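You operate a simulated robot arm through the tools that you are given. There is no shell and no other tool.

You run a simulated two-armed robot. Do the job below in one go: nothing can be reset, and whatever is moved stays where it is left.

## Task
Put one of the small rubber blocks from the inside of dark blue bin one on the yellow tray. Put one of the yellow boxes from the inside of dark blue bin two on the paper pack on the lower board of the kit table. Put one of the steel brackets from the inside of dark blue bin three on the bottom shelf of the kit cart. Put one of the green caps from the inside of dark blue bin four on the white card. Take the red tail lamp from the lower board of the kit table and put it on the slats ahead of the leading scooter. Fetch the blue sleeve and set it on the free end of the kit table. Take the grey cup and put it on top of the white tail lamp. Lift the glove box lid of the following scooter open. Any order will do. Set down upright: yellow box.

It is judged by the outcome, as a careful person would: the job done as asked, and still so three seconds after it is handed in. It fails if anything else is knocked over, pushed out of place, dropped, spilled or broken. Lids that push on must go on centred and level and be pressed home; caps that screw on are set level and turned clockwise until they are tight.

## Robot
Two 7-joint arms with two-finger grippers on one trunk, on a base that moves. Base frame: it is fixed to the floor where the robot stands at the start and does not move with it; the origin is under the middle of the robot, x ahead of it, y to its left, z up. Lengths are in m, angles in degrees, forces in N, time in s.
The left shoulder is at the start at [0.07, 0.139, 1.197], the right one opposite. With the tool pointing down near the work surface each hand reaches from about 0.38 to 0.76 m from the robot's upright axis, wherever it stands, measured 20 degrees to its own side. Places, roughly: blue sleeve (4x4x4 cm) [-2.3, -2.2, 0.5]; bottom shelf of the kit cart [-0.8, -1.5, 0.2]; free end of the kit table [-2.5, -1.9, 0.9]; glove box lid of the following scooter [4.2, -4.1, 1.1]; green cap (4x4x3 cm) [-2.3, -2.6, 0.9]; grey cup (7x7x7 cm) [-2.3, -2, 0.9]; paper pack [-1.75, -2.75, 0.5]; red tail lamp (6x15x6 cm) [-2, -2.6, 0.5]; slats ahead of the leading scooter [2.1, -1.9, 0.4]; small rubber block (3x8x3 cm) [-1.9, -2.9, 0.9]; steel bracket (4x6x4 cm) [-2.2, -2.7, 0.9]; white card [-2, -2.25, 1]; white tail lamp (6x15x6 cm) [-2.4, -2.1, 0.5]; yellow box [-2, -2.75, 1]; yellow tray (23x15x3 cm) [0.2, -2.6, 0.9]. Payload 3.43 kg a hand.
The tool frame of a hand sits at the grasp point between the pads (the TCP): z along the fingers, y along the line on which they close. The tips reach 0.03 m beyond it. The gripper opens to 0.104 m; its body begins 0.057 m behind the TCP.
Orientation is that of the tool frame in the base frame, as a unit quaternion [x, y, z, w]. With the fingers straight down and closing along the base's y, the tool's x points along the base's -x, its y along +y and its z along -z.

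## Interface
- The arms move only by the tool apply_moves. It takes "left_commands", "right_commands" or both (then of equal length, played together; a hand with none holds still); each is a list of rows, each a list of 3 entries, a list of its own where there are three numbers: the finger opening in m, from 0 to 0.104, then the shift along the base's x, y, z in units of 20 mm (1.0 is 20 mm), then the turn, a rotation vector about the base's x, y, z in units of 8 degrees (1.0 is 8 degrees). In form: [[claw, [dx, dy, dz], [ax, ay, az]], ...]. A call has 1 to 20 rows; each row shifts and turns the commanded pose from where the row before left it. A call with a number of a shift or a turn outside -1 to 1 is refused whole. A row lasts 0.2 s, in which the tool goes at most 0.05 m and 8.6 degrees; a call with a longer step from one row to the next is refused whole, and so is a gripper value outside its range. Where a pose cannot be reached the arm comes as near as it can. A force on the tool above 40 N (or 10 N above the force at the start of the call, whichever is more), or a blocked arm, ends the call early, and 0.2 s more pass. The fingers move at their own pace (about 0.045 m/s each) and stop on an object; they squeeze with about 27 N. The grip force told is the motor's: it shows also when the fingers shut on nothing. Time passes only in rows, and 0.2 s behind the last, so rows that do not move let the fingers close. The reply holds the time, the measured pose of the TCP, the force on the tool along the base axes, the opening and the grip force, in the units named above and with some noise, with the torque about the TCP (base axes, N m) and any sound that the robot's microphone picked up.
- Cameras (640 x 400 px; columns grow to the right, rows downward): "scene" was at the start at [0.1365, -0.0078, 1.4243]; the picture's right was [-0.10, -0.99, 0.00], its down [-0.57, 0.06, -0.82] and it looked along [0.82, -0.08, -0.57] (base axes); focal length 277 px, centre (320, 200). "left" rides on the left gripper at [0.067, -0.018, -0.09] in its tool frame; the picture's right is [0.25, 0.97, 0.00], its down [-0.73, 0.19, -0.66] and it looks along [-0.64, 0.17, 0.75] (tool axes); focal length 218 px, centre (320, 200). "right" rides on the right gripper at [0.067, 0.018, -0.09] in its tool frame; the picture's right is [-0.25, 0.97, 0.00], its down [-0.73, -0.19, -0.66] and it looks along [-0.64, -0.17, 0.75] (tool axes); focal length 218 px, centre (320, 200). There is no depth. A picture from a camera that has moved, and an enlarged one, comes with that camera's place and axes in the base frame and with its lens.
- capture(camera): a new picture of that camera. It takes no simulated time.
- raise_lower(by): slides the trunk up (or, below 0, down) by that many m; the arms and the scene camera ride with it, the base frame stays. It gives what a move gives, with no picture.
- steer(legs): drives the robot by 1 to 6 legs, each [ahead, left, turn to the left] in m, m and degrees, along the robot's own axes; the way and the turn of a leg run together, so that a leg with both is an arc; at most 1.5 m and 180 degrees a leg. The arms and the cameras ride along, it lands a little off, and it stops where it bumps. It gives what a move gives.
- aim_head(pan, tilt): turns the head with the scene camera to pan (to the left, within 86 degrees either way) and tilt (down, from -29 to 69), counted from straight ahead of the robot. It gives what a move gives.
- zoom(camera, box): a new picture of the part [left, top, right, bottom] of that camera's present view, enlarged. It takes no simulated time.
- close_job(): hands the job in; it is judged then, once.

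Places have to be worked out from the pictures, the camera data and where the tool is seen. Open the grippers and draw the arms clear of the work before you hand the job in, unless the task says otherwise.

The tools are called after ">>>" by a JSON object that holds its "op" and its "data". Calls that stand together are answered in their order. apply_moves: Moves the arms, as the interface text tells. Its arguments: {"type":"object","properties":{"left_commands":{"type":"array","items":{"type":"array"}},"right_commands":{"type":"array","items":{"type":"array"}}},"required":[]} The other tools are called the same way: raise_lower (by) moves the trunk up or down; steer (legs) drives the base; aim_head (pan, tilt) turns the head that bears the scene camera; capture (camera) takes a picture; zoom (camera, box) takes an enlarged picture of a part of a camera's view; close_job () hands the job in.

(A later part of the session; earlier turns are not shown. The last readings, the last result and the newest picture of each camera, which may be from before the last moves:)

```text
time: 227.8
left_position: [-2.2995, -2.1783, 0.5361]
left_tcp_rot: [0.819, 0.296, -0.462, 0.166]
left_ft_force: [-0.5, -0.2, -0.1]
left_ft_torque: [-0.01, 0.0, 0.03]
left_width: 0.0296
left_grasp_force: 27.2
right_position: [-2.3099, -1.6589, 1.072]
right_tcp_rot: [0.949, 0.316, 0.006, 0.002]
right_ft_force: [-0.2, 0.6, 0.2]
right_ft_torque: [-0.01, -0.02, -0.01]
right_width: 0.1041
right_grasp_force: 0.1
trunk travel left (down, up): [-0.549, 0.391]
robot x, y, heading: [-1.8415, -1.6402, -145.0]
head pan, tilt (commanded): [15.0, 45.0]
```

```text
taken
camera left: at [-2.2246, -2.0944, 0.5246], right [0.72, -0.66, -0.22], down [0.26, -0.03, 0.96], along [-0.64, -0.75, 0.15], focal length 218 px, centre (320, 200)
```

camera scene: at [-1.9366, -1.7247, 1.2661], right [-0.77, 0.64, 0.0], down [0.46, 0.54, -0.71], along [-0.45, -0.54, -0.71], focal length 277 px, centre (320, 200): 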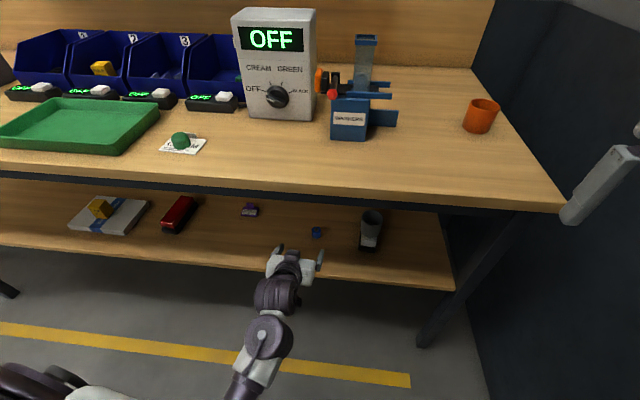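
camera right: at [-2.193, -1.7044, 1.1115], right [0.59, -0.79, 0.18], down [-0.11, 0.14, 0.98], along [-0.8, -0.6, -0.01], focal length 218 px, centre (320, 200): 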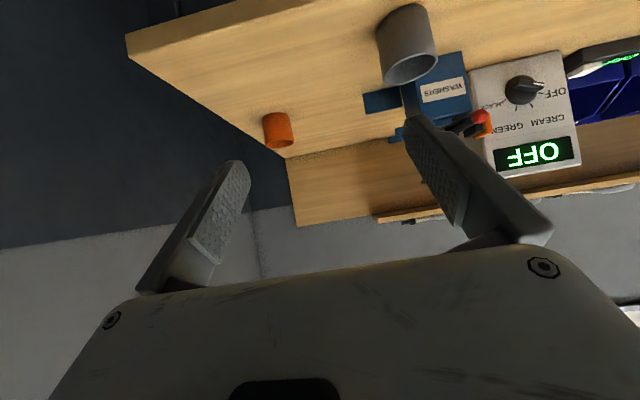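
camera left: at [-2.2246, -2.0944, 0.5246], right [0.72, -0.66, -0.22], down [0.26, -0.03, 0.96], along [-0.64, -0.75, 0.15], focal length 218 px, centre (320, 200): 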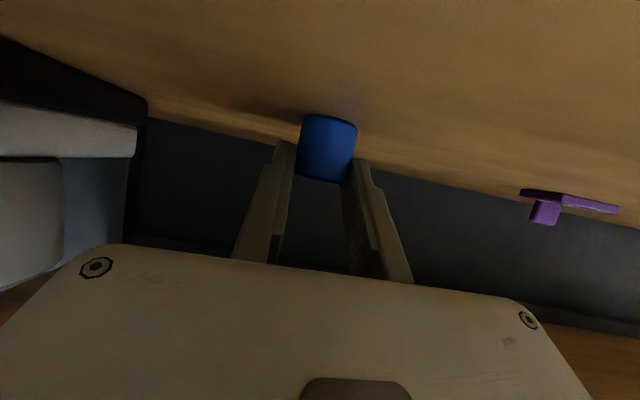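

The sleeve is held only by the fingertips (width 0.03, behind its middle). I open, go 2 cm deeper and re-grip.

>>> {"op": "apply_moves", "data": {"left_commands": [[0.05, [0, 0, 0], [0, 0, 0]], [0.075, [0, 0, 0], [0, 0, 0]], [0.075, [-0.39, -0.32, 0], [0, 0, 0]], [0.075, [-0.39, -0.32, 0], [0, 0, 0]], [0.075, [0, 0, 0], [0, 0, 0]], [0.055, [0, 0, 0], [0, 0, 0]], [0.03, [0, 0, 0], [0, 0, 0]], [0.02, [0, 0, 0], [0, 0, 0]], [0.02, [0, 0, 0], [0, 0, 0]], [0.02, [0, 0, 0], [0, 0, 0]]]}}

>>> {"op": "capture", "data": {"camera": "left"}}

```text
time: 230.1
left_position: [-2.3143, -2.1934, 0.5347]
left_tcp_rot: [0.819, 0.297, -0.462, 0.167]
left_ft_force: [-0.6, -0.4, 0.9]
left_ft_torque: [-0.02, 0.03, -0.03]
left_width: 0.0297
left_grasp_force: 27.1
right_position: [-2.3095, -1.6578, 1.0725]
right_tcp_rot: [0.949, 0.316, 0.006, 0.002]
right_ft_force: [-0.3, -0.2, -0.5]
right_ft_torque: [0.0, 0.05, -0.01]
right_width: 0.1041
right_grasp_force: 0.0
trunk travel left (down, up): [-0.549, 0.391]
robot x, y, heading: [-1.8429, -1.63, -145.3]
head pan, tilt (commanded): [15.0, 45.0]
```

```text
taken
camera left: at [-2.2407, -2.1084, 0.5244], right [0.72, -0.66, -0.22], down [0.26, -0.03, 0.96], along [-0.64, -0.75, 0.15], focal length 218 px, centre (320, 200)
```

left: 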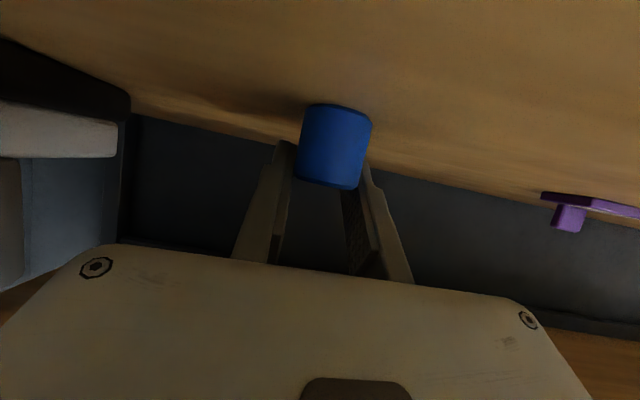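

Same width, so 0.03 m is its true diameter and the grip is sound. I lift it and back out from under the table.

>>> {"op": "apply_moves", "data": {"left_commands": [[0.02, [0, 0, 0.5], [0, 0, 0]], [0.02, [0, 0, 1], [0, 0, 0]], [0.02, [0, 0, 1], [0, 0, 0]], [0.02, [0, 0, 0.7], [0, 0, 0]], [0.02, [0.74, 0.617, 0], [0, 0, 0]], [0.02, [0.74, 0.617, 0], [0, 0, 0]], [0.02, [0.74, 0.617, 0], [0, 0, 0]], [0.02, [0.74, 0.617, 0], [0, 0, 0]], [0.02, [0.74, 0.617, 0], [0, 0, 0]], [0.02, [0.74, 0.617, 0], [0, 0, 0]], [0.02, [0.74, 0.617, 0], [0, 0, 0]], [0.02, [0.74, 0.617, 0], [0, 0, 0]], [0.02, [0.74, 0.617, 0], [0, 0, 0]], [0.02, [0.74, 0.617, 0], [0, 0, 0]], [0.02, [0.74, 0.617, 0], [0, 0, 0]], [0.02, [0.74, 0.617, 0], [0, 0, 0]], [0.02, [0.74, 0.617, 0], [0, 0, 0]], [0.02, [0.74, 0.617, 0], [0, 0, 0]], [0.02, [0, 0, 0], [0, 0, 0]]]}}

>>> {"op": "capture", "data": {"camera": "left"}}

>>> {"op": "capture", "data": {"camera": "scene"}}

```text
time: 234.1
left_position: [-2.108, -2.021, 0.5998]
left_tcp_rot: [0.819, 0.297, -0.462, 0.167]
left_ft_force: [0.2, -0.3, -0.4]
left_ft_torque: [-0.03, -0.02, 0.03]
left_width: 0.0294
left_grasp_force: 26.7
right_position: [-2.3091, -1.6575, 1.0719]
right_tcp_rot: [0.949, 0.316, 0.006, 0.001]
right_ft_force: [-0.2, 0.4, 0.6]
right_ft_torque: [0.0, 0.01, -0.02]
right_width: 0.104
right_grasp_force: 0.0
trunk travel left (down, up): [-0.549, 0.391]
robot x, y, heading: [-1.8443, -1.6341, -145.1]
head pan, tilt (commanded): [15.0, 45.0]
```

```text
taken
camera left: at [-2.0341, -1.9356, 0.5882], right [0.72, -0.66, -0.22], down [0.26, -0.03, 0.96], along [-0.64, -0.75, 0.15], focal length 218 px, centre (320, 200)
```

left: 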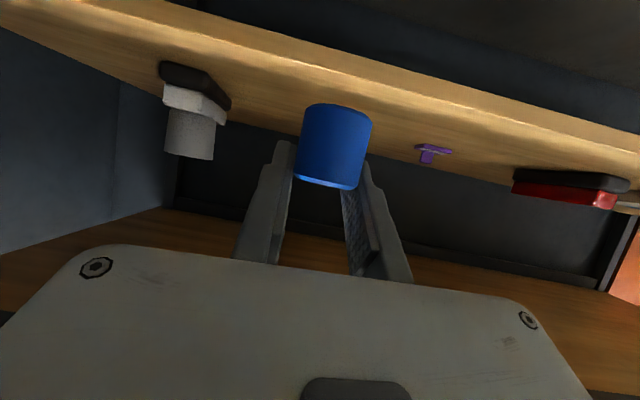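

```text
taken
camera scene: at [-1.9369, -1.7248, 1.2661], right [-0.77, 0.64, 0.0], down [0.46, 0.54, -0.71], along [-0.45, -0.54, -0.71], focal length 277 px, centre (320, 200)
```

scene: 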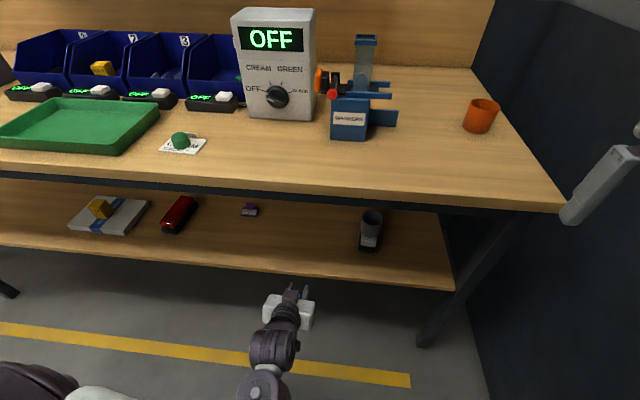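

The sleeve is out in front of the table. I raise the trunk and turn right ~28° toward the free end.

>>> {"op": "raise_lower", "data": {"by": 0.385}}

>>> {"op": "steer", "data": {"legs": [[0, 0, -28]]}}

>>> {"op": "capture", "data": {"camera": "scene"}}

>>> {"op": "capture", "data": {"camera": "left"}}

```text
time: 237.8
left_position: [-2.1089, -2.0209, 0.984]
left_tcp_rot: [0.819, 0.297, -0.462, 0.167]
left_ft_force: [-0.2, -0.7, -0.3]
left_ft_torque: [0.0, -0.03, 0.01]
left_width: 0.0295
left_grasp_force: 27.0
right_position: [-2.3086, -1.658, 1.4571]
right_tcp_rot: [0.949, 0.316, 0.006, 0.003]
right_ft_force: [-0.5, -0.8, -0.2]
right_ft_torque: [-0.02, -0.01, 0.02]
right_width: 0.1041
right_grasp_force: 0.1
trunk travel left (down, up): [-0.934, 0.006]
robot x, y, heading: [-1.8398, -1.6357, -144.9]
head pan, tilt (commanded): [15.0, 45.0]
```

```text
time: 239.6
left_position: [-2.2592, -1.8493, 0.9846]
left_tcp_rot: [0.867, 0.089, -0.488, 0.05]
left_ft_force: [0.0, -0.2, -1.0]
left_ft_torque: [-0.01, 0.02, -0.01]
left_width: 0.0296
left_grasp_force: 26.9
right_position: [-2.2648, -1.4351, 1.4561]
right_tcp_rot: [0.997, 0.075, 0.006, 0.003]
right_ft_force: [0.6, 0.3, -0.5]
right_ft_torque: [0.03, 0.0, -0.02]
right_width: 0.1039
right_grasp_force: 0.2
trunk travel left (down, up): [-0.934, 0.006]
robot x, y, heading: [-1.8413, -1.6319, -173.0]
head pan, tilt (commanded): [15.0, 45.0]
```

```text
taken
camera scene: at [-1.9688, -1.6704, 1.6511], right [-0.37, 0.93, 0.0], down [0.66, 0.26, -0.71], along [-0.66, -0.26, -0.71], focal length 277 px, centre (320, 200)
```

scene: 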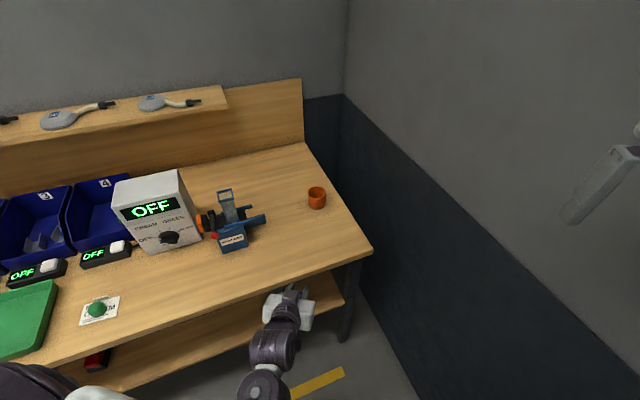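

```text
taken
camera left: at [-2.1536, -1.8097, 0.9731], right [0.32, -0.92, -0.22], down [0.22, -0.15, 0.96], along [-0.92, -0.36, 0.15], focal length 218 px, centre (320, 200)
```

left: 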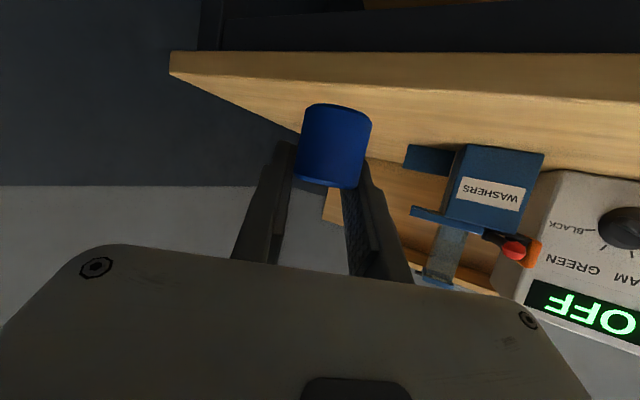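

The free end is clear (orange cup stands further back). I carry the sleeve over (−2.49, −1.893) and lower it close to the surface.

>>> {"op": "apply_moves", "data": {"left_commands": [[0.02, [0, 0, 0.8], [0, 0, 0]], [0.02, [-0.953, -0.182, 0], [0, 0, 0]], [0.02, [-0.953, -0.182, 0], [0, 0, 0]], [0.02, [-0.953, -0.182, 0], [0, 0, 0]], [0.02, [-0.953, -0.182, 0], [0, 0, 0]], [0.02, [-0.953, -0.182, 0], [0, 0, 0]], [0.02, [-0.953, -0.182, 0], [0, 0, 0]], [0.02, [-0.953, -0.182, 0], [0, 0, 0]], [0.02, [-0.953, -0.182, 0], [0, 0, 0]], [0.02, [-0.953, -0.182, 0], [0, 0, 0]], [0.02, [-0.953, -0.182, 0], [0, 0, 0]], [0.02, [-0.953, -0.182, 0], [0, 0, 0]], [0.02, [-0.953, -0.182, 0], [0, 0, 0]], [0.02, [0, 0, -1], [0, 0, 0]], [0.02, [0, 0, -1], [0, 0, 0]], [0.02, [0, 0, -0.5], [0, 0, 0]], [0.02, [0, 0, 0], [0, 0, 0]]]}}

>>> {"op": "capture", "data": {"camera": "scene"}}

>>> {"op": "capture", "data": {"camera": "left"}}

```text
time: 243.2
left_position: [-2.4883, -1.8916, 0.9513]
left_tcp_rot: [0.866, 0.089, -0.489, 0.05]
left_ft_force: [0.3, 0.0, -0.2]
left_ft_torque: [-0.05, 0.01, 0.01]
left_width: 0.0295
left_grasp_force: 27.2
right_position: [-2.2645, -1.4339, 1.4573]
right_tcp_rot: [0.997, 0.075, 0.006, 0.003]
right_ft_force: [-0.3, -0.6, -0.3]
right_ft_torque: [-0.01, 0.0, 0.01]
right_width: 0.1038
right_grasp_force: 0.0
trunk travel left (down, up): [-0.934, 0.006]
robot x, y, heading: [-1.8403, -1.636, -173.2]
head pan, tilt (commanded): [15.0, 45.0]
```

```text
taken
camera scene: at [-1.9685, -1.6696, 1.6511], right [-0.37, 0.93, 0.0], down [0.66, 0.26, -0.71], along [-0.66, -0.26, -0.71], focal length 277 px, centre (320, 200)
```

scene: 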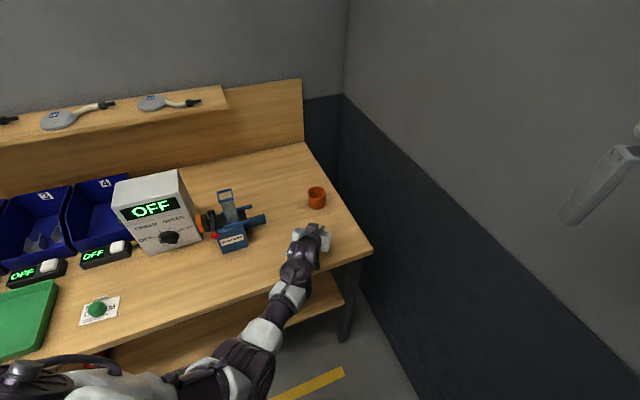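

```text
taken
camera left: at [-2.3833, -1.8529, 0.94], right [0.32, -0.92, -0.22], down [0.22, -0.15, 0.96], along [-0.92, -0.36, 0.15], focal length 218 px, centre (320, 200)
```

left: 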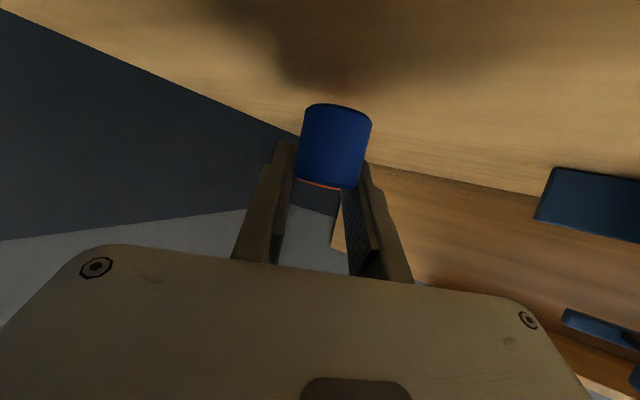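

The sleeve is ~1.6 cm above the free end. I lower it to contact.

>>> {"op": "apply_moves", "data": {"left_commands": [[0.02, [0, 0, -0.4], [0, 0, 0]], [0.02, [0, 0, -0.2], [0, 0, 0]], [0.02, [0, 0, -0.1], [0, 0, 0]], [0.02, [0, 0, 0], [0, 0, 0]]]}}

```text
time: 244.2
left_position: [-2.4883, -1.8911, 0.9353]
left_tcp_rot: [0.867, 0.088, -0.488, 0.049]
left_ft_force: [-0.1, 0.6, -0.3]
left_ft_torque: [-0.01, 0.04, 0.01]
left_width: 0.0295
left_grasp_force: 27.3
right_position: [-2.2649, -1.4344, 1.4559]
right_tcp_rot: [0.997, 0.074, 0.006, 0.004]
right_ft_force: [0.7, 1.4, -0.1]
right_ft_torque: [0.02, 0.02, -0.01]
right_width: 0.1041
right_grasp_force: 0.0
trunk travel left (down, up): [-0.934, 0.006]
robot x, y, heading: [-1.8416, -1.6342, -173.4]
head pan, tilt (commanded): [15.0, 45.0]
```

>>> {"op": "apply_moves", "data": {"left_commands": [[0.02, [0, 0, -0.1], [0, 0, 0]], [0.02, [0, 0, -0.1], [0, 0, 0]], [0.02, [0, 0, 0], [0, 0, 0]]]}}

```text
time: 245.0
left_position: [-2.4888, -1.892, 0.935]
left_tcp_rot: [0.865, 0.088, -0.491, 0.05]
left_ft_force: [-0.6, -1.5, 12.6]
left_ft_torque: [0.0, -0.22, -0.02]
left_width: 0.0297
left_grasp_force: 26.6
right_position: [-2.2618, -1.4345, 1.4579]
right_tcp_rot: [0.997, 0.075, 0.004, 0.004]
right_ft_force: [-0.7, -0.3, 0.4]
right_ft_torque: [0.01, -0.02, -0.02]
right_width: 0.1038
right_grasp_force: 0.0
trunk travel left (down, up): [-0.934, 0.006]
robot x, y, heading: [-1.8384, -1.6374, -173.4]
head pan, tilt (commanded): [15.0, 45.0]
```

Contact with the table. I release gently and withdraw backwards along the tool axis.

>>> {"op": "apply_moves", "data": {"left_commands": [[0.02, [0, 0, 0.04], [0, 0, 0]], [0.04, [0, 0, 0], [0, 0, 0]], [0.055, [0, 0, 0], [0, 0, 0]], [0.075, [0, 0, 0], [0, 0, 0]], [0.08, [0, 0, 0], [0, 0, 0]], [0.08, [0.8, 0.17, 0.5], [0, 0, 0]], [0.08, [0.8, 0.17, 0.5], [0, 0, 0]], [0.08, [0.8, 0.17, 0.5], [0, 0, 0]], [0.08, [0.8, 0.17, 0.5], [0, 0, 0]], [0.08, [0.9, 0.19, 0.3], [0, 0, 0]], [0.08, [0.9, 0.19, 0], [0, 0, 0]], [0.08, [0.9, 0.19, 0], [0, 0, 0]], [0.08, [0.9, 0.19, 0], [0, 0, 0]], [0.08, [0, 0, 0], [0, 0, 0]]]}}

>>> {"op": "capture", "data": {"camera": "left"}}

>>> {"op": "capture", "data": {"camera": "scene"}}

```text
time: 248.0
left_position: [-2.3522, -1.8626, 0.9779]
left_tcp_rot: [0.867, 0.088, -0.488, 0.049]
left_ft_force: [0.5, -0.6, -0.5]
left_ft_torque: [-0.02, 0.02, 0.02]
left_width: 0.0803
left_grasp_force: 0.1
right_position: [-2.2641, -1.4335, 1.4569]
right_tcp_rot: [0.997, 0.075, 0.006, 0.003]
right_ft_force: [0.1, -0.5, -0.8]
right_ft_torque: [0.0, 0.02, -0.02]
right_width: 0.104
right_grasp_force: 0.0
trunk travel left (down, up): [-0.934, 0.006]
robot x, y, heading: [-1.8424, -1.6353, -173.4]
head pan, tilt (commanded): [15.0, 45.0]
```

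```text
taken
camera left: at [-2.2481, -1.8237, 0.9677], right [0.32, -0.92, -0.22], down [0.22, -0.15, 0.96], along [-0.92, -0.36, 0.15], focal length 218 px, centre (320, 200)
```

left: 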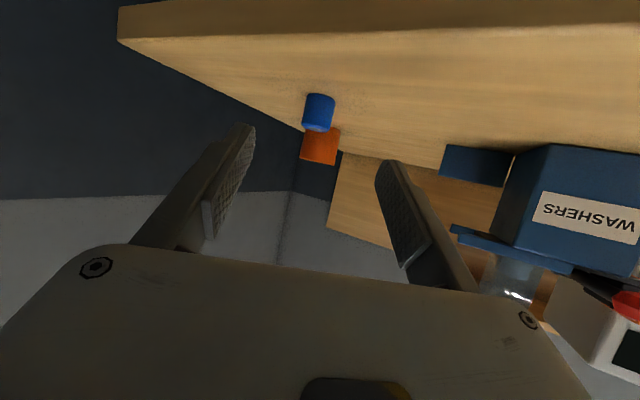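

```text
taken
camera scene: at [-1.9689, -1.6697, 1.6511], right [-0.37, 0.93, 0.0], down [0.66, 0.26, -0.71], along [-0.66, -0.26, -0.71], focal length 277 px, centre (320, 200)
```

scene: 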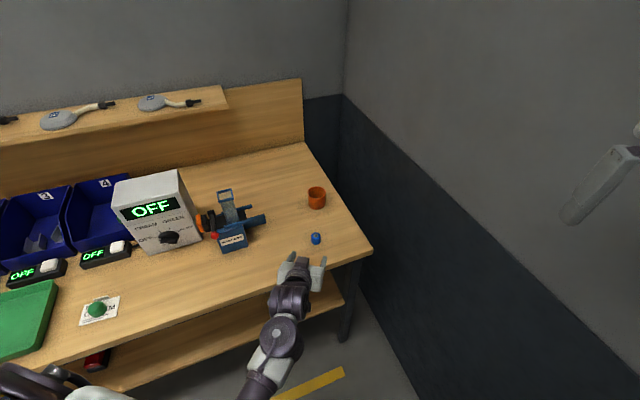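

The sleeve stands on the free end. Next the bracket and rubber block: I retract the hand a bit, turn back to face the table square, and shift left in front of bin 3.

>>> {"op": "apply_moves", "data": {"left_commands": [[0.08, [0.97, 0.115, 0.3], [0, 0, 0]], [0.08, [0.97, 0.115, 0.3], [0, 0, 0]], [0.08, [0.97, 0.115, 0.3], [0, 0, 0]], [0.08, [0, 0, 0], [0, 0, 0]]]}}

>>> {"op": "steer", "data": {"legs": [[0, 0, 38.3], [0, 0.38, 0]]}}

>>> {"op": "aim_head", "data": {"pan": 10, "tilt": 45}}

>>> {"op": "capture", "data": {"camera": "scene"}}

```text
time: 249.0
left_position: [-2.2925, -1.858, 0.9972]
left_tcp_rot: [0.867, 0.088, -0.488, 0.05]
left_ft_force: [0.1, -0.7, 0.0]
left_ft_torque: [-0.01, -0.03, -0.02]
left_width: 0.08
left_grasp_force: 0.1
right_position: [-2.2636, -1.433, 1.4558]
right_tcp_rot: [0.997, 0.076, 0.005, 0.003]
right_ft_force: [-0.3, -0.3, -0.6]
right_ft_torque: [0.0, 0.01, -0.01]
right_width: 0.1041
right_grasp_force: 0.1
trunk travel left (down, up): [-0.934, 0.006]
robot x, y, heading: [-1.842, -1.6341, -173.0]
head pan, tilt (commanded): [15.0, 45.0]
```

```text
time: 253.2
left_position: [-1.7879, -2.362, 0.9986]
left_tcp_rot: [0.792, 0.364, -0.446, 0.205]
left_ft_force: [-0.9, 0.0, 0.3]
left_ft_torque: [-0.04, -0.02, 0.01]
left_width: 0.08
left_grasp_force: 0.1
right_position: [-2.0252, -2.0096, 1.4573]
right_tcp_rot: [0.919, 0.394, 0.007, 0.002]
right_ft_force: [-0.2, 0.0, 0.6]
right_ft_torque: [0.03, -0.04, 0.02]
right_width: 0.104
right_grasp_force: 0.0
trunk travel left (down, up): [-0.934, 0.006]
robot x, y, heading: [-1.5649, -1.9109, -135.5]
head pan, tilt (commanded): [15.0, 45.0]
```

```text
time: 253.9
left_position: [-1.7882, -2.3637, 0.9972]
left_tcp_rot: [0.792, 0.364, -0.446, 0.204]
left_ft_force: [-0.5, 0.1, 0.0]
left_ft_torque: [-0.01, 0.01, 0.0]
left_width: 0.0798
left_grasp_force: 0.0
right_position: [-2.0251, -2.0114, 1.4571]
right_tcp_rot: [0.919, 0.394, 0.006, 0.002]
right_ft_force: [-0.1, -1.0, 0.4]
right_ft_torque: [-0.02, -0.03, -0.01]
right_width: 0.104
right_grasp_force: 0.0
trunk travel left (down, up): [-0.934, 0.006]
robot x, y, heading: [-1.5645, -1.9071, -135.6]
head pan, tilt (commanded): [10.0, 45.0]
```

```text
taken
camera scene: at [-1.6519, -2.0106, 1.6511], right [-0.82, 0.58, 0.0], down [0.41, 0.58, -0.71], along [-0.41, -0.58, -0.71], focal length 277 px, centre (320, 200)
```

scene: 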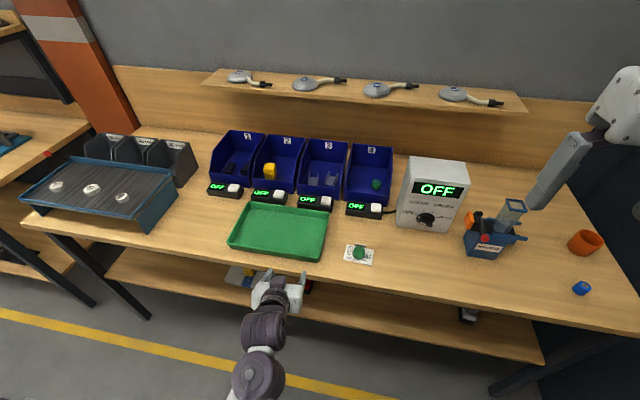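

Good overview; everything placed so far is in order. I swing the left hand back to vertical while raising it, then yaw −90° for the bin.

>>> {"op": "apply_moves", "data": {"left_commands": [[0.07, [0, 0, 1], [0.654, -0.654, 0]], [0.07, [0, 0, 1], [0.654, -0.654, 0]], [0.07, [0, 0, 1], [0.654, -0.654, 0]], [0.07, [0, 0, 1], [0.654, -0.654, 0]], [0.07, [0, 0, 1], [0.654, -0.654, 0]], [0.07, [0, 0, 1], [0.654, -0.654, 0]], [0.07, [0, 0, 1], [0.654, -0.654, 0]], [0.07, [0, 0, 1], [0.654, -0.654, 0]], [0.07, [0, 0, 0], [0, 0, 0]]]}}

>>> {"op": "apply_moves", "data": {"left_commands": [[0.07, [0, 0, 0], [0, 0, -1]], [0.07, [0, 0, 0], [0, 0, -1]], [0.07, [0, 0, 0], [0, 0, -1]], [0.07, [0, 0, 0], [0, 0, -1]], [0.07, [0, 0, 0], [0, 0, -1]], [0.07, [0, 0, 0], [0, 0, -1]], [0.07, [0, 0, 0], [0, 0, -1]], [0.07, [0, 0, 0], [0, 0, -1]], [0.07, [0, 0, 0], [0, 0, -1]], [0.07, [0, 0, 0], [0, 0, -1]], [0.07, [0, 0, 0], [0, 0, -1]], [0.07, [0, 0, 0], [-0.442, 0.442, -0.25]], [0.07, [0, 0, 0], [-0.442, 0.442, 0]], [0.07, [0, 0, 0], [0, 0, 0]]]}}

>>> {"op": "capture", "data": {"camera": "scene"}}

```text
time: 254.8
left_position: [-1.713, -2.4447, 1.0189]
left_tcp_rot: [0.87, 0.381, -0.213, 0.227]
left_ft_force: [0.4, -1.0, 0.3]
left_ft_torque: [0.02, 0.04, -0.01]
left_width: 0.0699
left_grasp_force: 0.0
left hand out of reach, approached as far as the arm can: row 3, 4
right_position: [-2.0233, -2.0173, 1.456]
right_tcp_rot: [0.919, 0.395, 0.007, 0.0]
right_ft_force: [0.2, 0.1, -0.1]
right_ft_torque: [0.04, 0.02, -0.01]
right_width: 0.1038
right_grasp_force: 0.0
trunk travel left (down, up): [-0.934, 0.006]
robot x, y, heading: [-1.5674, -1.9103, -135.5]
head pan, tilt (commanded): [10.0, 45.0]
stopped in row 4 (left hand): the arm was blocked; the commanded pose is now the measured one
```

```text
time: 255.8
left_position: [-1.6408, -2.4995, 1.0325]
left_tcp_rot: [0.941, 0.14, -0.199, 0.236]
left_ft_force: [-0.1, -0.6, 0.4]
left_ft_torque: [0.03, 0.01, -0.03]
left_width: 0.0701
left_grasp_force: 0.1
right_position: [-2.0244, -2.0149, 1.4571]
right_tcp_rot: [0.919, 0.394, 0.007, 0.002]
right_ft_force: [-0.1, -0.4, 0.3]
right_ft_torque: [0.04, -0.02, 0.01]
right_width: 0.1039
right_grasp_force: 0.1
trunk travel left (down, up): [-0.934, 0.006]
robot x, y, heading: [-1.569, -1.9129, -135.2]
head pan, tilt (commanded): [10.0, 45.0]
stopped in row 4 (left hand): the arm was blocked; the commanded pose is now the measured one
```

```text
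taken
camera scene: at [-1.651, -2.0139, 1.6509], right [-0.82, 0.58, 0.0], down [0.41, 0.58, -0.71], along [-0.41, -0.58, -0.71], focal length 277 px, centre (320, 200)
```

scene: 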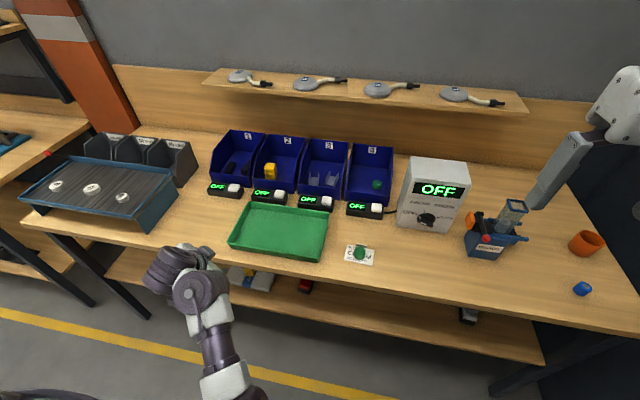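

The elbow-down posture can't go vertical here (self-blocked). I reverse those moves to restore the previous pitched pose.

>>> {"op": "apply_moves", "data": {"left_commands": [[0.07, [-0.6, 0.55, 0], [0, 0, 1]], [0.07, [-0.9, 0.85, -0.2], [0, 0, 1]], [0.07, [-0.9, 0.85, -0.2], [0, 0, 1]], [0.07, [-0.95, 0.88, -0.25], [-0.575, 0.575, 0]], [0.07, [-0.95, 0.88, -0.25], [-0.575, 0.575, 0]], [0.07, [-0.95, 0.88, -0.25], [-0.575, 0.575, 0]], [0.07, [-0.95, 0.88, -0.25], [-0.575, 0.575, 0]], [0.07, [-0.95, 0.88, -0.25], [0, 0, 0]], [0.07, [0, 0, 0], [0, 0, 0]]]}}

>>> {"op": "capture", "data": {"camera": "scene"}}

```text
time: 257.8
left_position: [-1.7843, -2.3651, 0.999]
left_tcp_rot: [0.801, 0.344, -0.338, 0.355]
left_ft_force: [-0.6, -0.3, -0.5]
left_ft_torque: [0.02, 0.01, 0.01]
left_width: 0.0699
left_grasp_force: 0.0
right_position: [-2.0225, -2.0133, 1.4569]
right_tcp_rot: [0.919, 0.394, 0.006, 0.001]
right_ft_force: [-1.5, -0.6, -0.1]
right_ft_torque: [0.02, 0.01, 0.04]
right_width: 0.1041
right_grasp_force: 0.1
trunk travel left (down, up): [-0.934, 0.006]
robot x, y, heading: [-1.5663, -1.9122, -135.3]
head pan, tilt (commanded): [10.0, 45.0]
```

```text
taken
camera scene: at [-1.6501, -2.0133, 1.651], right [-0.82, 0.58, 0.0], down [0.41, 0.58, -0.71], along [-0.41, -0.58, -0.71], focal length 277 px, centre (320, 200)
```

scene: 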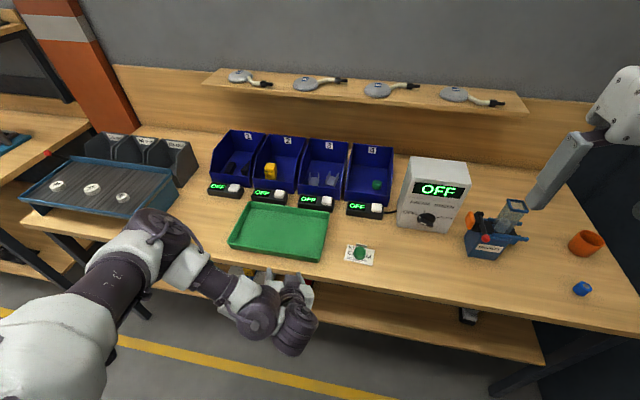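

The posture has flipped back to elbow-up, which is what I want. I raise the hand and bring it to vertical.

>>> {"op": "apply_moves", "data": {"left_commands": [[0.07, [0, 0, 1], [0, 0, 0]], [0.07, [0, 0, 1], [0, 0, 0]], [0.07, [0, 0, 1], [0, 0, 0]], [0.07, [0, 0, 1], [0, 0, 0]], [0.07, [0, 0, 1], [0, 0, 0]], [0.07, [0, 0, 1], [0.861, -0.318, 0]], [0.07, [0, 0, 1], [0.861, -0.318, 0]], [0.07, [0, 0, 1], [0.861, -0.318, 0]], [0.07, [0, 0, 0], [0.861, -0.318, 0]], [0.07, [0, 0, 0], [0.861, -0.318, 0]], [0.07, [0, 0, 0], [0.861, -0.318, 0]], [0.07, [0, 0, 0], [0.861, -0.318, 0]], [0.07, [0, 0, 0], [0.861, -0.318, 0]], [0.07, [0, 0, 0], [0, 0, 0]]]}}

>>> {"op": "capture", "data": {"camera": "scene"}}

>>> {"op": "capture", "data": {"camera": "left"}}

```text
time: 260.8
left_position: [-1.7737, -2.3823, 1.107]
left_tcp_rot: [0.899, 0.38, -0.158, 0.148]
left_ft_force: [-0.2, 0.2, -0.6]
left_ft_torque: [0.04, 0.0, 0.0]
left_width: 0.0701
left_grasp_force: 0.1
left hand out of reach, approached as far as the arm can: row 8, 9, 10, 11, 12, 13
right_position: [-2.0236, -2.013, 1.4563]
right_tcp_rot: [0.919, 0.394, 0.007, 0.001]
right_ft_force: [0.0, -0.1, 0.1]
right_ft_torque: [-0.01, 0.0, 0.03]
right_width: 0.1042
right_grasp_force: 0.0
trunk travel left (down, up): [-0.934, 0.006]
robot x, y, heading: [-1.5668, -1.9091, -135.3]
head pan, tilt (commanded): [10.0, 45.0]
```

```text
taken
camera scene: at [-1.6511, -2.0116, 1.6511], right [-0.82, 0.58, 0.0], down [0.41, 0.58, -0.71], along [-0.41, -0.58, -0.71], focal length 277 px, centre (320, 200)
```

scene: 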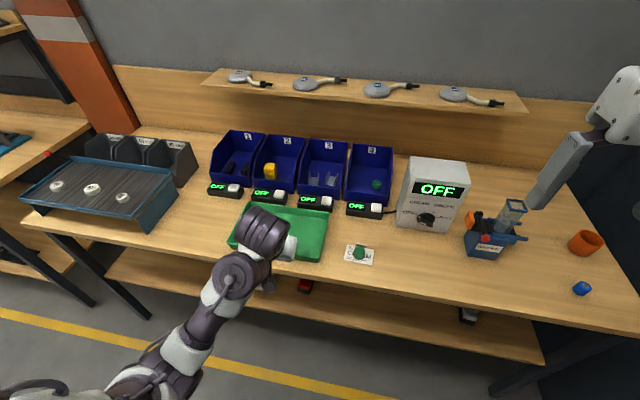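

```text
taken
camera left: at [-1.7266, -2.2928, 1.1591], right [0.87, -0.48, 0.04], down [-0.23, -0.34, 0.91], along [-0.43, -0.81, -0.41], focal length 218 px, centre (320, 200)
```

left: 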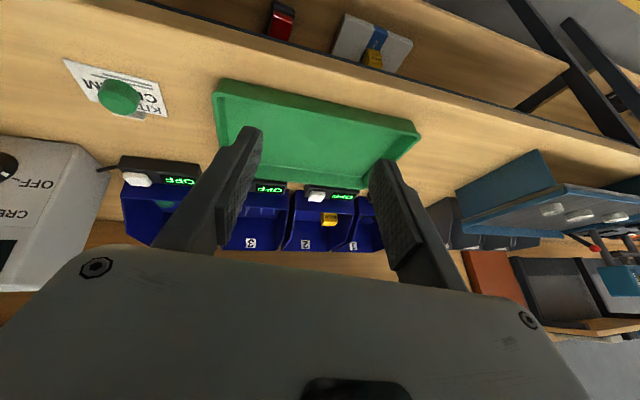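

Still elbow-down. I extend the arm forward over the tray (where the arm straightens) and finish the un-pitching there.

>>> {"op": "apply_moves", "data": {"left_commands": [[0.07, [-0.8, -0.8, 0.6], [0, 0, 0]], [0.07, [-0.8, -0.8, 0.6], [0, 0, 0]], [0.07, [-0.8, -0.8, 0.6], [0, 0, 0]], [0.07, [-0.8, -0.8, 0.6], [0, 0, 0]], [0.07, [-0.9, -0.9, 0.4], [0, 0, 0]], [0.07, [-0.9, -0.9, 0.4], [0, 0, 0]], [0.07, [-0.9, -0.9, 0.4], [0, 0, 0]], [0.07, [-0.9, -0.9, 0.4], [0, 0, 0]], [0.07, [-0.9, -0.9, 0], [0, 0, 0]], [0.07, [-0.9, -0.9, 0], [0, 0, 0]], [0.07, [0, 0, 0], [0.861, -0.318, 0]], [0.07, [0, 0, 0], [0.861, -0.318, 0]], [0.07, [0, 0, 0], [0.861, -0.318, 0]], [0.07, [0, 0, 0], [0, 0, 0]]]}}

>>> {"op": "capture", "data": {"camera": "scene"}}

```text
time: 263.8
left_position: [-1.946, -2.5531, 1.187]
left_tcp_rot: [0.92, 0.391, -0.027, 0.009]
left_ft_force: [0.4, 0.7, 0.7]
left_ft_torque: [-0.01, 0.01, -0.03]
left_width: 0.0699
left_grasp_force: 0.1
right_position: [-2.024, -2.0125, 1.4581]
right_tcp_rot: [0.919, 0.395, 0.006, 0.002]
right_ft_force: [0.4, 0.4, 0.6]
right_ft_torque: [0.0, 0.01, 0.0]
right_width: 0.1039
right_grasp_force: 0.0
trunk travel left (down, up): [-0.934, 0.006]
robot x, y, heading: [-1.5684, -1.913, -135.3]
head pan, tilt (commanded): [10.0, 45.0]
```

```text
taken
camera scene: at [-1.6511, -2.0115, 1.6511], right [-0.82, 0.58, 0.0], down [0.41, 0.58, -0.71], along [-0.41, -0.58, -0.71], focal length 277 px, centre (320, 200)
```

scene: 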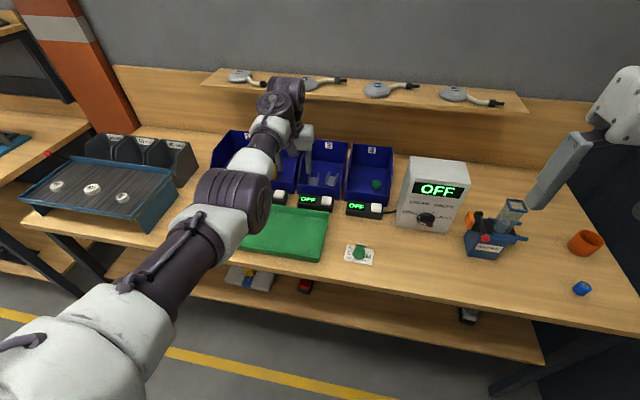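

The tool is vertical again. I yaw −90° here, then retract a little and look at the arm posture.

>>> {"op": "apply_moves", "data": {"left_commands": [[0.07, [0, 0, 0], [0, 0, -1]], [0.07, [0, 0, 0], [0, 0, -1]], [0.07, [0, 0, 0], [0, 0, -1]], [0.07, [0, 0, 0], [0, 0, -1]], [0.07, [0, 0, 0], [0, 0, -1]], [0.07, [0, 0, 0], [0, 0, -1]], [0.07, [0, 0, 0], [0, 0, -1]], [0.07, [0, 0, 0], [0, 0, -1]], [0.07, [0, 0, 0], [0, 0, -1]], [0.07, [0, 0, 0], [0, 0, -1]], [0.07, [0, 0, 0], [0, 0, -1]], [0.07, [0.7, 0.7, 0.4], [0, 0, -0.25]], [0.07, [0.7, 0.7, 0.4], [0, 0, 0]], [0.07, [0.7, 0.7, 0.4], [0, 0, 0]], [0.07, [0.7, 0.7, 0.4], [0, 0, 0]], [0.07, [0.7, 0.7, 0.4], [0, 0, 0]], [0.07, [0.7, 0.7, 0.4], [0, 0, 0]], [0.07, [0, 0, 0], [0, 0, 0]]]}}

>>> {"op": "capture", "data": {"camera": "scene"}}

```text
time: 267.6
left_position: [-1.9025, -2.5104, 1.2115]
left_tcp_rot: [0.927, -0.374, -0.026, -0.012]
left_ft_force: [-0.4, 0.5, -0.4]
left_ft_torque: [-0.01, 0.0, 0.01]
left_width: 0.07
left_grasp_force: 0.1
left hand out of reach, approached as far as the arm can: row 15, 16, 17
right_position: [-2.0244, -2.0132, 1.4567]
right_tcp_rot: [0.919, 0.395, 0.007, 0.002]
right_ft_force: [-0.6, 0.8, -1.1]
right_ft_torque: [0.0, 0.0, -0.01]
right_width: 0.1041
right_grasp_force: 0.1
trunk travel left (down, up): [-0.934, 0.006]
robot x, y, heading: [-1.5655, -1.9096, -135.3]
head pan, tilt (commanded): [10.0, 45.0]
```

```text
taken
camera scene: at [-1.6512, -2.0112, 1.6511], right [-0.82, 0.58, 0.0], down [0.41, 0.58, -0.71], along [-0.41, -0.58, -0.71], focal length 277 px, centre (320, 200)
```

scene: 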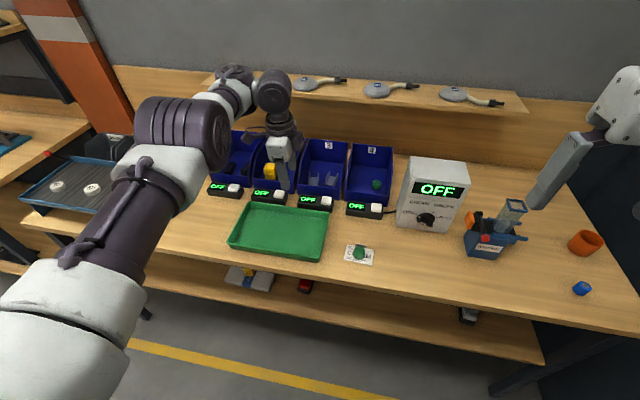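

The elbow is up now, as in the earlier bin picks. I pitch 10° and take a close look at the brackets in bin 3 before moving in.

>>> {"op": "apply_moves", "data": {"left_commands": [[0.07, [0, 0, 0], [-0.442, 0.442, 0]], [0.07, [0, 0, 0], [-0.442, 0.442, 0]], [0.07, [0, 0, 0], [0, 0, 0]]]}}

>>> {"op": "zoom", "data": {"camera": "scene", "box": [200, 110, 420, 247]}}

>>> {"op": "capture", "data": {"camera": "left"}}

```text
time: 268.4
left_position: [-1.9036, -2.5122, 1.2106]
left_tcp_rot: [0.927, -0.374, -0.027, -0.013]
left_ft_force: [-0.7, 0.0, -0.7]
left_ft_torque: [-0.02, 0.03, 0.0]
left_width: 0.0699
left_grasp_force: 0.0
left hand out of reach, approached as far as the arm can: row 1, 2
right_position: [-2.0245, -2.0125, 1.4576]
right_tcp_rot: [0.919, 0.395, 0.006, 0.002]
right_ft_force: [-0.2, -0.5, -0.9]
right_ft_torque: [0.04, 0.0, 0.06]
right_width: 0.1039
right_grasp_force: 0.0
trunk travel left (down, up): [-0.934, 0.006]
robot x, y, heading: [-1.5683, -1.9124, -135.1]
head pan, tilt (commanded): [10.0, 45.0]
```

```text
2.91 times, centred on (310, 178) of scene
camera zoom: at [-1.6512, -2.0116, 1.6511], right [-0.82, 0.58, 0.0], down [0.41, 0.58, -0.71], along [-0.41, -0.58, -0.71], focal length 805 px, centre (349, 262)
```

zoom: 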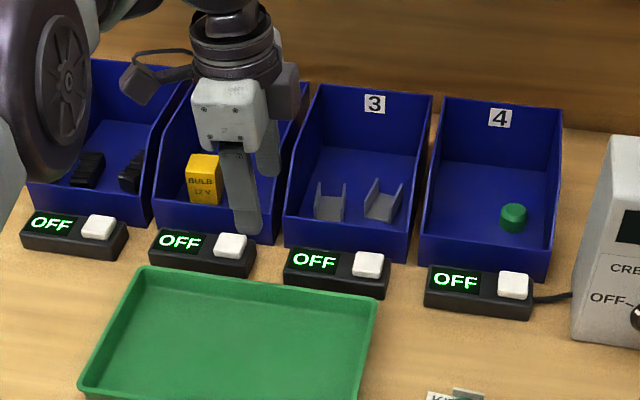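

```text
taken
camera left: at [-1.8397, -2.5494, 1.2969], right [-0.49, -0.87, -0.02], down [-0.63, 0.34, 0.7], along [-0.6, 0.35, -0.72], focal length 218 px, centre (320, 200)
```

left: 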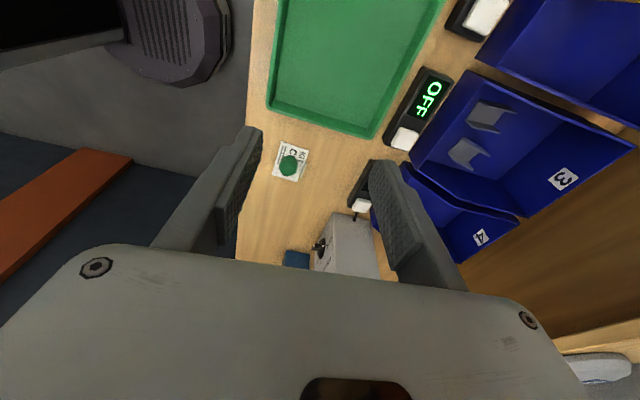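

The brackets are U-channels with upright flanges; gripping one flange with a 45° pitched, yaw-0 hand is better and also suits the low cart shelf. I yaw back and pitch forward 45°.

>>> {"op": "apply_moves", "data": {"left_commands": [[0.05, [0, 0, 0], [0, 0, 1]], [0.05, [0, 0, 0], [0, 0, 1]], [0.05, [0, 0, 0], [0, 0, 1]], [0.05, [0, 0, 0], [0, 0, 1]], [0.05, [0, 0, 0], [0, 0, 1]], [0.05, [0, 0, 0], [0, 0, 1]], [0.05, [0, 0, 0], [0, 0, 1]], [0.05, [0, 0, 0], [0, 0, 1]], [0.05, [0, 0, 0], [0, 0, 1]], [0.05, [0, 0, 0], [0, 0, 1]], [0.05, [0, 0, 0], [0, 0, 1]], [0.05, [0, 0, 0], [0, 0, 0.25]], [0.05, [0, 0, 0], [-0.663, 0.663, 0]], [0.05, [0, 0, 0], [-0.663, 0.663, 0]], [0.05, [0, 0, 0], [-0.663, 0.663, 0]], [0.05, [0, 0, 0], [-0.663, 0.663, 0]], [0.05, [0, 0, 0], [-0.663, 0.663, 0]], [0.05, [0, 0, 0], [-0.663, 0.663, 0]], [0.05, [0, 0, 0], [0, 0, 0]]]}}

>>> {"op": "capture", "data": {"camera": "scene"}}

```text
time: 272.4
left_position: [-1.9221, -2.5482, 1.2239]
left_tcp_rot: [0.86, 0.372, -0.324, 0.129]
left_ft_force: [0.1, 0.1, -0.4]
left_ft_torque: [0.03, -0.01, 0.01]
left_width: 0.0499
left_grasp_force: 0.0
left hand out of reach, approached as far as the arm can: row 2, 4, 6, 10, 13, 14, 15, 16
right_position: [-2.0253, -2.0135, 1.4571]
right_tcp_rot: [0.919, 0.394, 0.007, 0.001]
right_ft_force: [-0.2, -0.6, 0.3]
right_ft_torque: [0.01, 0.02, 0.0]
right_width: 0.1041
right_grasp_force: 0.1
trunk travel left (down, up): [-0.934, 0.006]
robot x, y, heading: [-1.5635, -1.9114, -135.2]
head pan, tilt (commanded): [10.0, 45.0]
```

```text
taken
camera scene: at [-1.6526, -2.012, 1.651], right [-0.82, 0.58, 0.0], down [0.41, 0.58, -0.71], along [-0.41, -0.58, -0.71], focal length 277 px, centre (320, 200)
```

scene: 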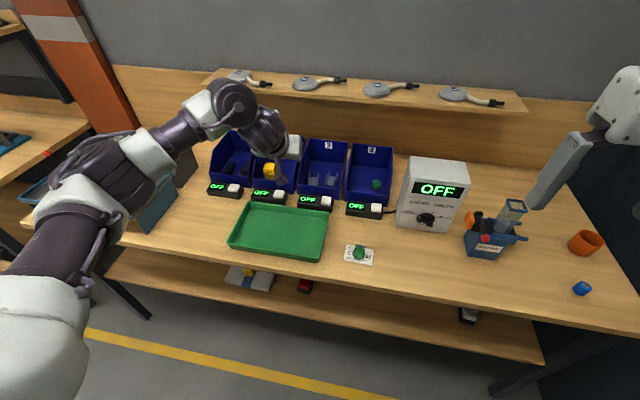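

Pitch is 41° and level. I descend in front of the bins to see whether the arm follows freely.

>>> {"op": "apply_moves", "data": {"left_commands": [[0.05, [0.3, 0.3, -1], [0, 0, 0]], [0.05, [0.3, 0.3, -1], [0, 0, 0]], [0.05, [0.3, 0.3, -1], [0, 0, 0]], [0.05, [0, 0, -1], [0, 0, 0]], [0.05, [0, 0, -1], [0, 0, 0]], [0.05, [0, 0, -1], [0, 0, 0]], [0.05, [0, 0, -1], [0, 0, 0]], [0.05, [0, 0, -1], [0, 0, 0]], [0.05, [0, 0, 0], [0, 0, 0]]]}}

>>> {"op": "capture", "data": {"camera": "left"}}

>>> {"op": "capture", "data": {"camera": "scene"}}

```text
time: 274.4
left_position: [-1.9043, -2.5303, 1.0627]
left_tcp_rot: [0.86, 0.371, -0.324, 0.13]
left_ft_force: [-0.8, 0.6, -0.3]
left_ft_torque: [0.02, -0.01, -0.02]
left_width: 0.0501
left_grasp_force: 0.0
right_position: [-2.0247, -2.0119, 1.4573]
right_tcp_rot: [0.919, 0.395, 0.007, 0.001]
right_ft_force: [0.2, 0.4, -0.5]
right_ft_torque: [0.0, -0.02, 0.0]
right_width: 0.1042
right_grasp_force: 0.1
trunk travel left (down, up): [-0.934, 0.006]
robot x, y, heading: [-1.5711, -1.9113, -135.1]
head pan, tilt (commanded): [10.0, 45.0]
```

```text
taken
camera left: at [-1.8418, -2.4397, 1.0881], right [0.83, -0.53, -0.18], down [0.07, -0.23, 0.97], along [-0.55, -0.82, -0.16], focal length 218 px, centre (320, 200)
```

left: 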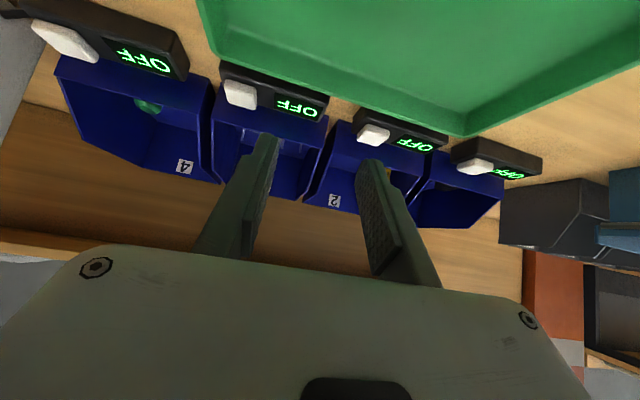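

```text
taken
camera scene: at [-1.6512, -2.0116, 1.6511], right [-0.82, 0.58, 0.0], down [0.41, 0.58, -0.71], along [-0.41, -0.58, -0.71], focal length 277 px, centre (320, 200)
```

scene: 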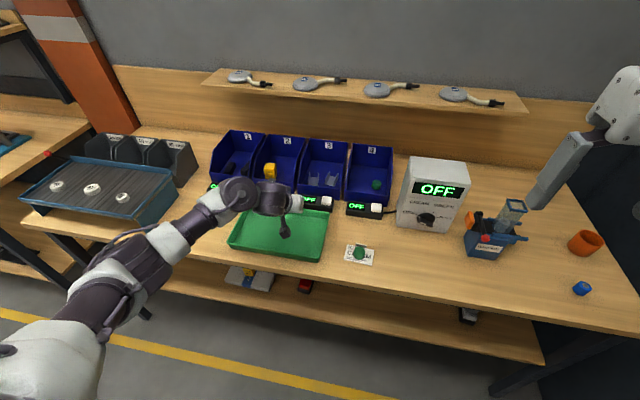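

The arm moves freely now. I drive 0.25 m closer so the hand comes over the bins' front.

>>> {"op": "steer", "data": {"legs": [[0, -0.05, 0], [0.25, 0, 0]]}}

>>> {"op": "capture", "data": {"camera": "left"}}

>>> {"op": "zoom", "data": {"camera": "scene", "box": [260, 80, 460, 205]}}

```text
time: 276.8
left_position: [-2.1222, -2.6742, 1.0643]
left_tcp_rot: [0.861, 0.37, -0.325, 0.129]
left_ft_force: [0.0, 1.2, -0.6]
left_ft_torque: [0.03, -0.01, 0.0]
left_width: 0.05
left_grasp_force: 0.2
right_position: [-2.2398, -2.1531, 1.4582]
right_tcp_rot: [0.919, 0.393, 0.004, 0.002]
right_ft_force: [0.9, 0.7, 0.3]
right_ft_torque: [-0.01, 0.05, 0.02]
right_width: 0.1039
right_grasp_force: 0.0
trunk travel left (down, up): [-0.934, 0.006]
robot x, y, heading: [-1.7836, -2.06, -135.7]
head pan, tilt (commanded): [10.0, 45.0]
```

```text
taken
camera left: at [-2.0593, -2.5833, 1.0897], right [0.83, -0.53, -0.18], down [0.07, -0.23, 0.97], along [-0.56, -0.82, -0.16], focal length 218 px, centre (320, 200)
```

left: 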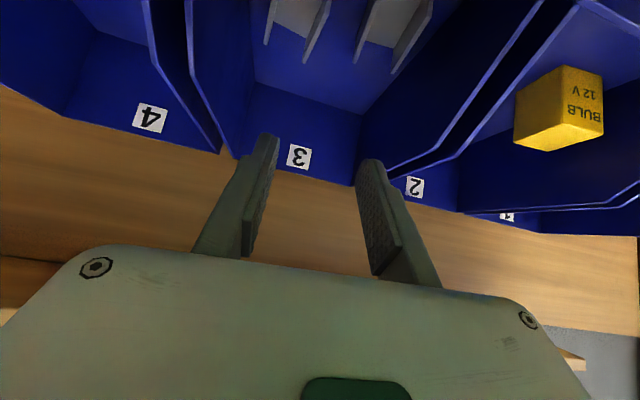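

```text
3.20 times, centred on (360, 142) of scene
camera zoom: at [-1.8658, -2.1551, 1.6515], right [-0.81, 0.58, 0.0], down [0.41, 0.57, -0.71], along [-0.41, -0.58, -0.71], focal length 886 px, centre (192, 384)
```

zoom: 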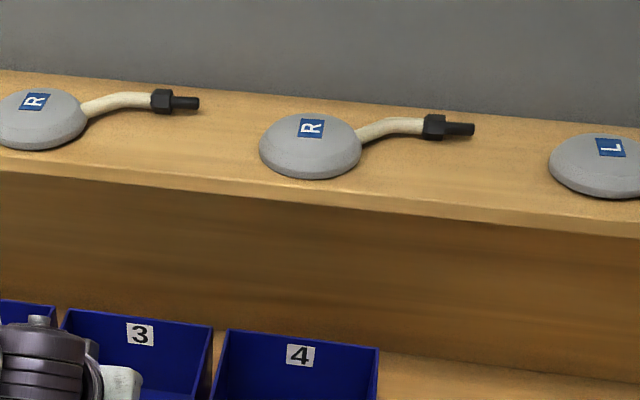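

The brackets are at the top edge of the view; I draw the hand back 7 cm to see them fully.

>>> {"op": "apply_moves", "data": {"left_commands": [[0.05, [0.85, 0.85, 0], [0, 0, 0]], [0.05, [0.85, 0.85, 0], [0, 0, 0]], [0.05, [0.85, 0.85, 0.5], [0, 0, 0]], [0.05, [0, 0, 0], [0, 0, 0]]]}}

>>> {"op": "zoom", "data": {"camera": "left", "box": [190, 0, 450, 162]}}

>>> {"op": "aim_head", "data": {"pan": 25, "tilt": 45}}

>>> {"op": "capture", "data": {"camera": "scene"}}

```text
time: 277.8
left_position: [-2.0743, -2.6241, 1.0731]
left_tcp_rot: [0.861, 0.37, -0.323, 0.129]
left_ft_force: [-1.1, -0.1, 0.6]
left_ft_torque: [0.03, 0.0, -0.05]
left_width: 0.0501
left_grasp_force: 0.0
right_position: [-2.2449, -2.1589, 1.4572]
right_tcp_rot: [0.919, 0.393, 0.007, 0.002]
right_ft_force: [-0.7, -0.4, -0.1]
right_ft_torque: [0.01, -0.02, 0.0]
right_width: 0.1039
right_grasp_force: 0.1
trunk travel left (down, up): [-0.934, 0.006]
robot x, y, heading: [-1.7862, -2.0578, -135.5]
head pan, tilt (commanded): [10.0, 45.0]
```

```text
2.46 times, centred on (320, 81) of left
camera zoom: at [-2.0112, -2.5333, 1.0976], right [0.83, -0.53, -0.18], down [0.06, -0.23, 0.97], along [-0.56, -0.82, -0.16], focal length 537 px, centre (320, 493)
```

zoom: 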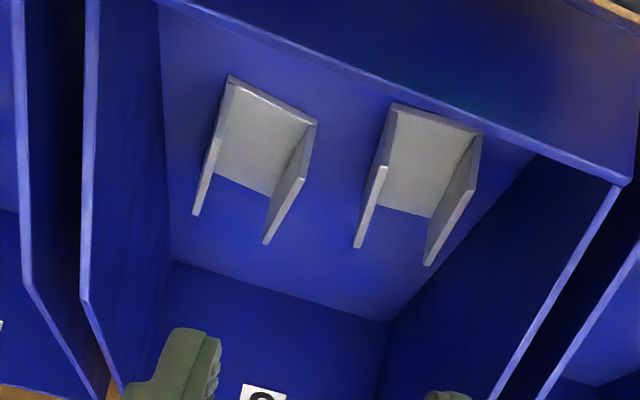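

```text
time: 278.5
left_position: [-2.0731, -2.6245, 1.0733]
left_tcp_rot: [0.861, 0.37, -0.325, 0.128]
left_ft_force: [0.3, 1.4, -0.3]
left_ft_torque: [0.01, -0.04, 0.02]
left_width: 0.0495
left_grasp_force: 0.0
right_position: [-2.2429, -2.1574, 1.4575]
right_tcp_rot: [0.92, 0.393, 0.007, 0.001]
right_ft_force: [0.7, 0.3, -0.4]
right_ft_torque: [0.0, 0.01, -0.02]
right_width: 0.1041
right_grasp_force: 0.0
trunk travel left (down, up): [-0.934, 0.006]
robot x, y, heading: [-1.7858, -2.0518, -135.5]
head pan, tilt (commanded): [25.0, 45.0]
```

```text
taken
camera scene: at [-1.8511, -2.1674, 1.6511], right [-0.94, 0.35, 0.0], down [0.25, 0.66, -0.71], along [-0.25, -0.66, -0.71], focal length 277 px, centre (320, 200)
```

scene: 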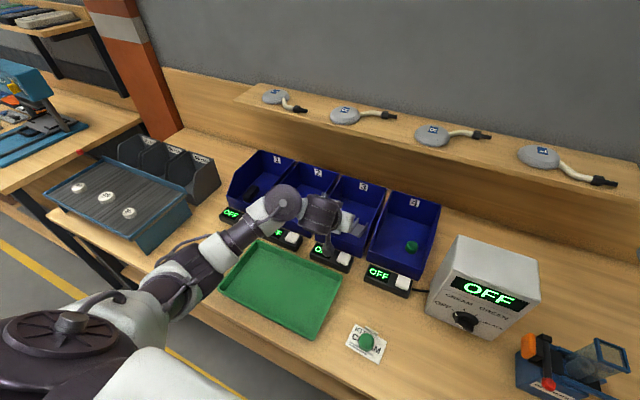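

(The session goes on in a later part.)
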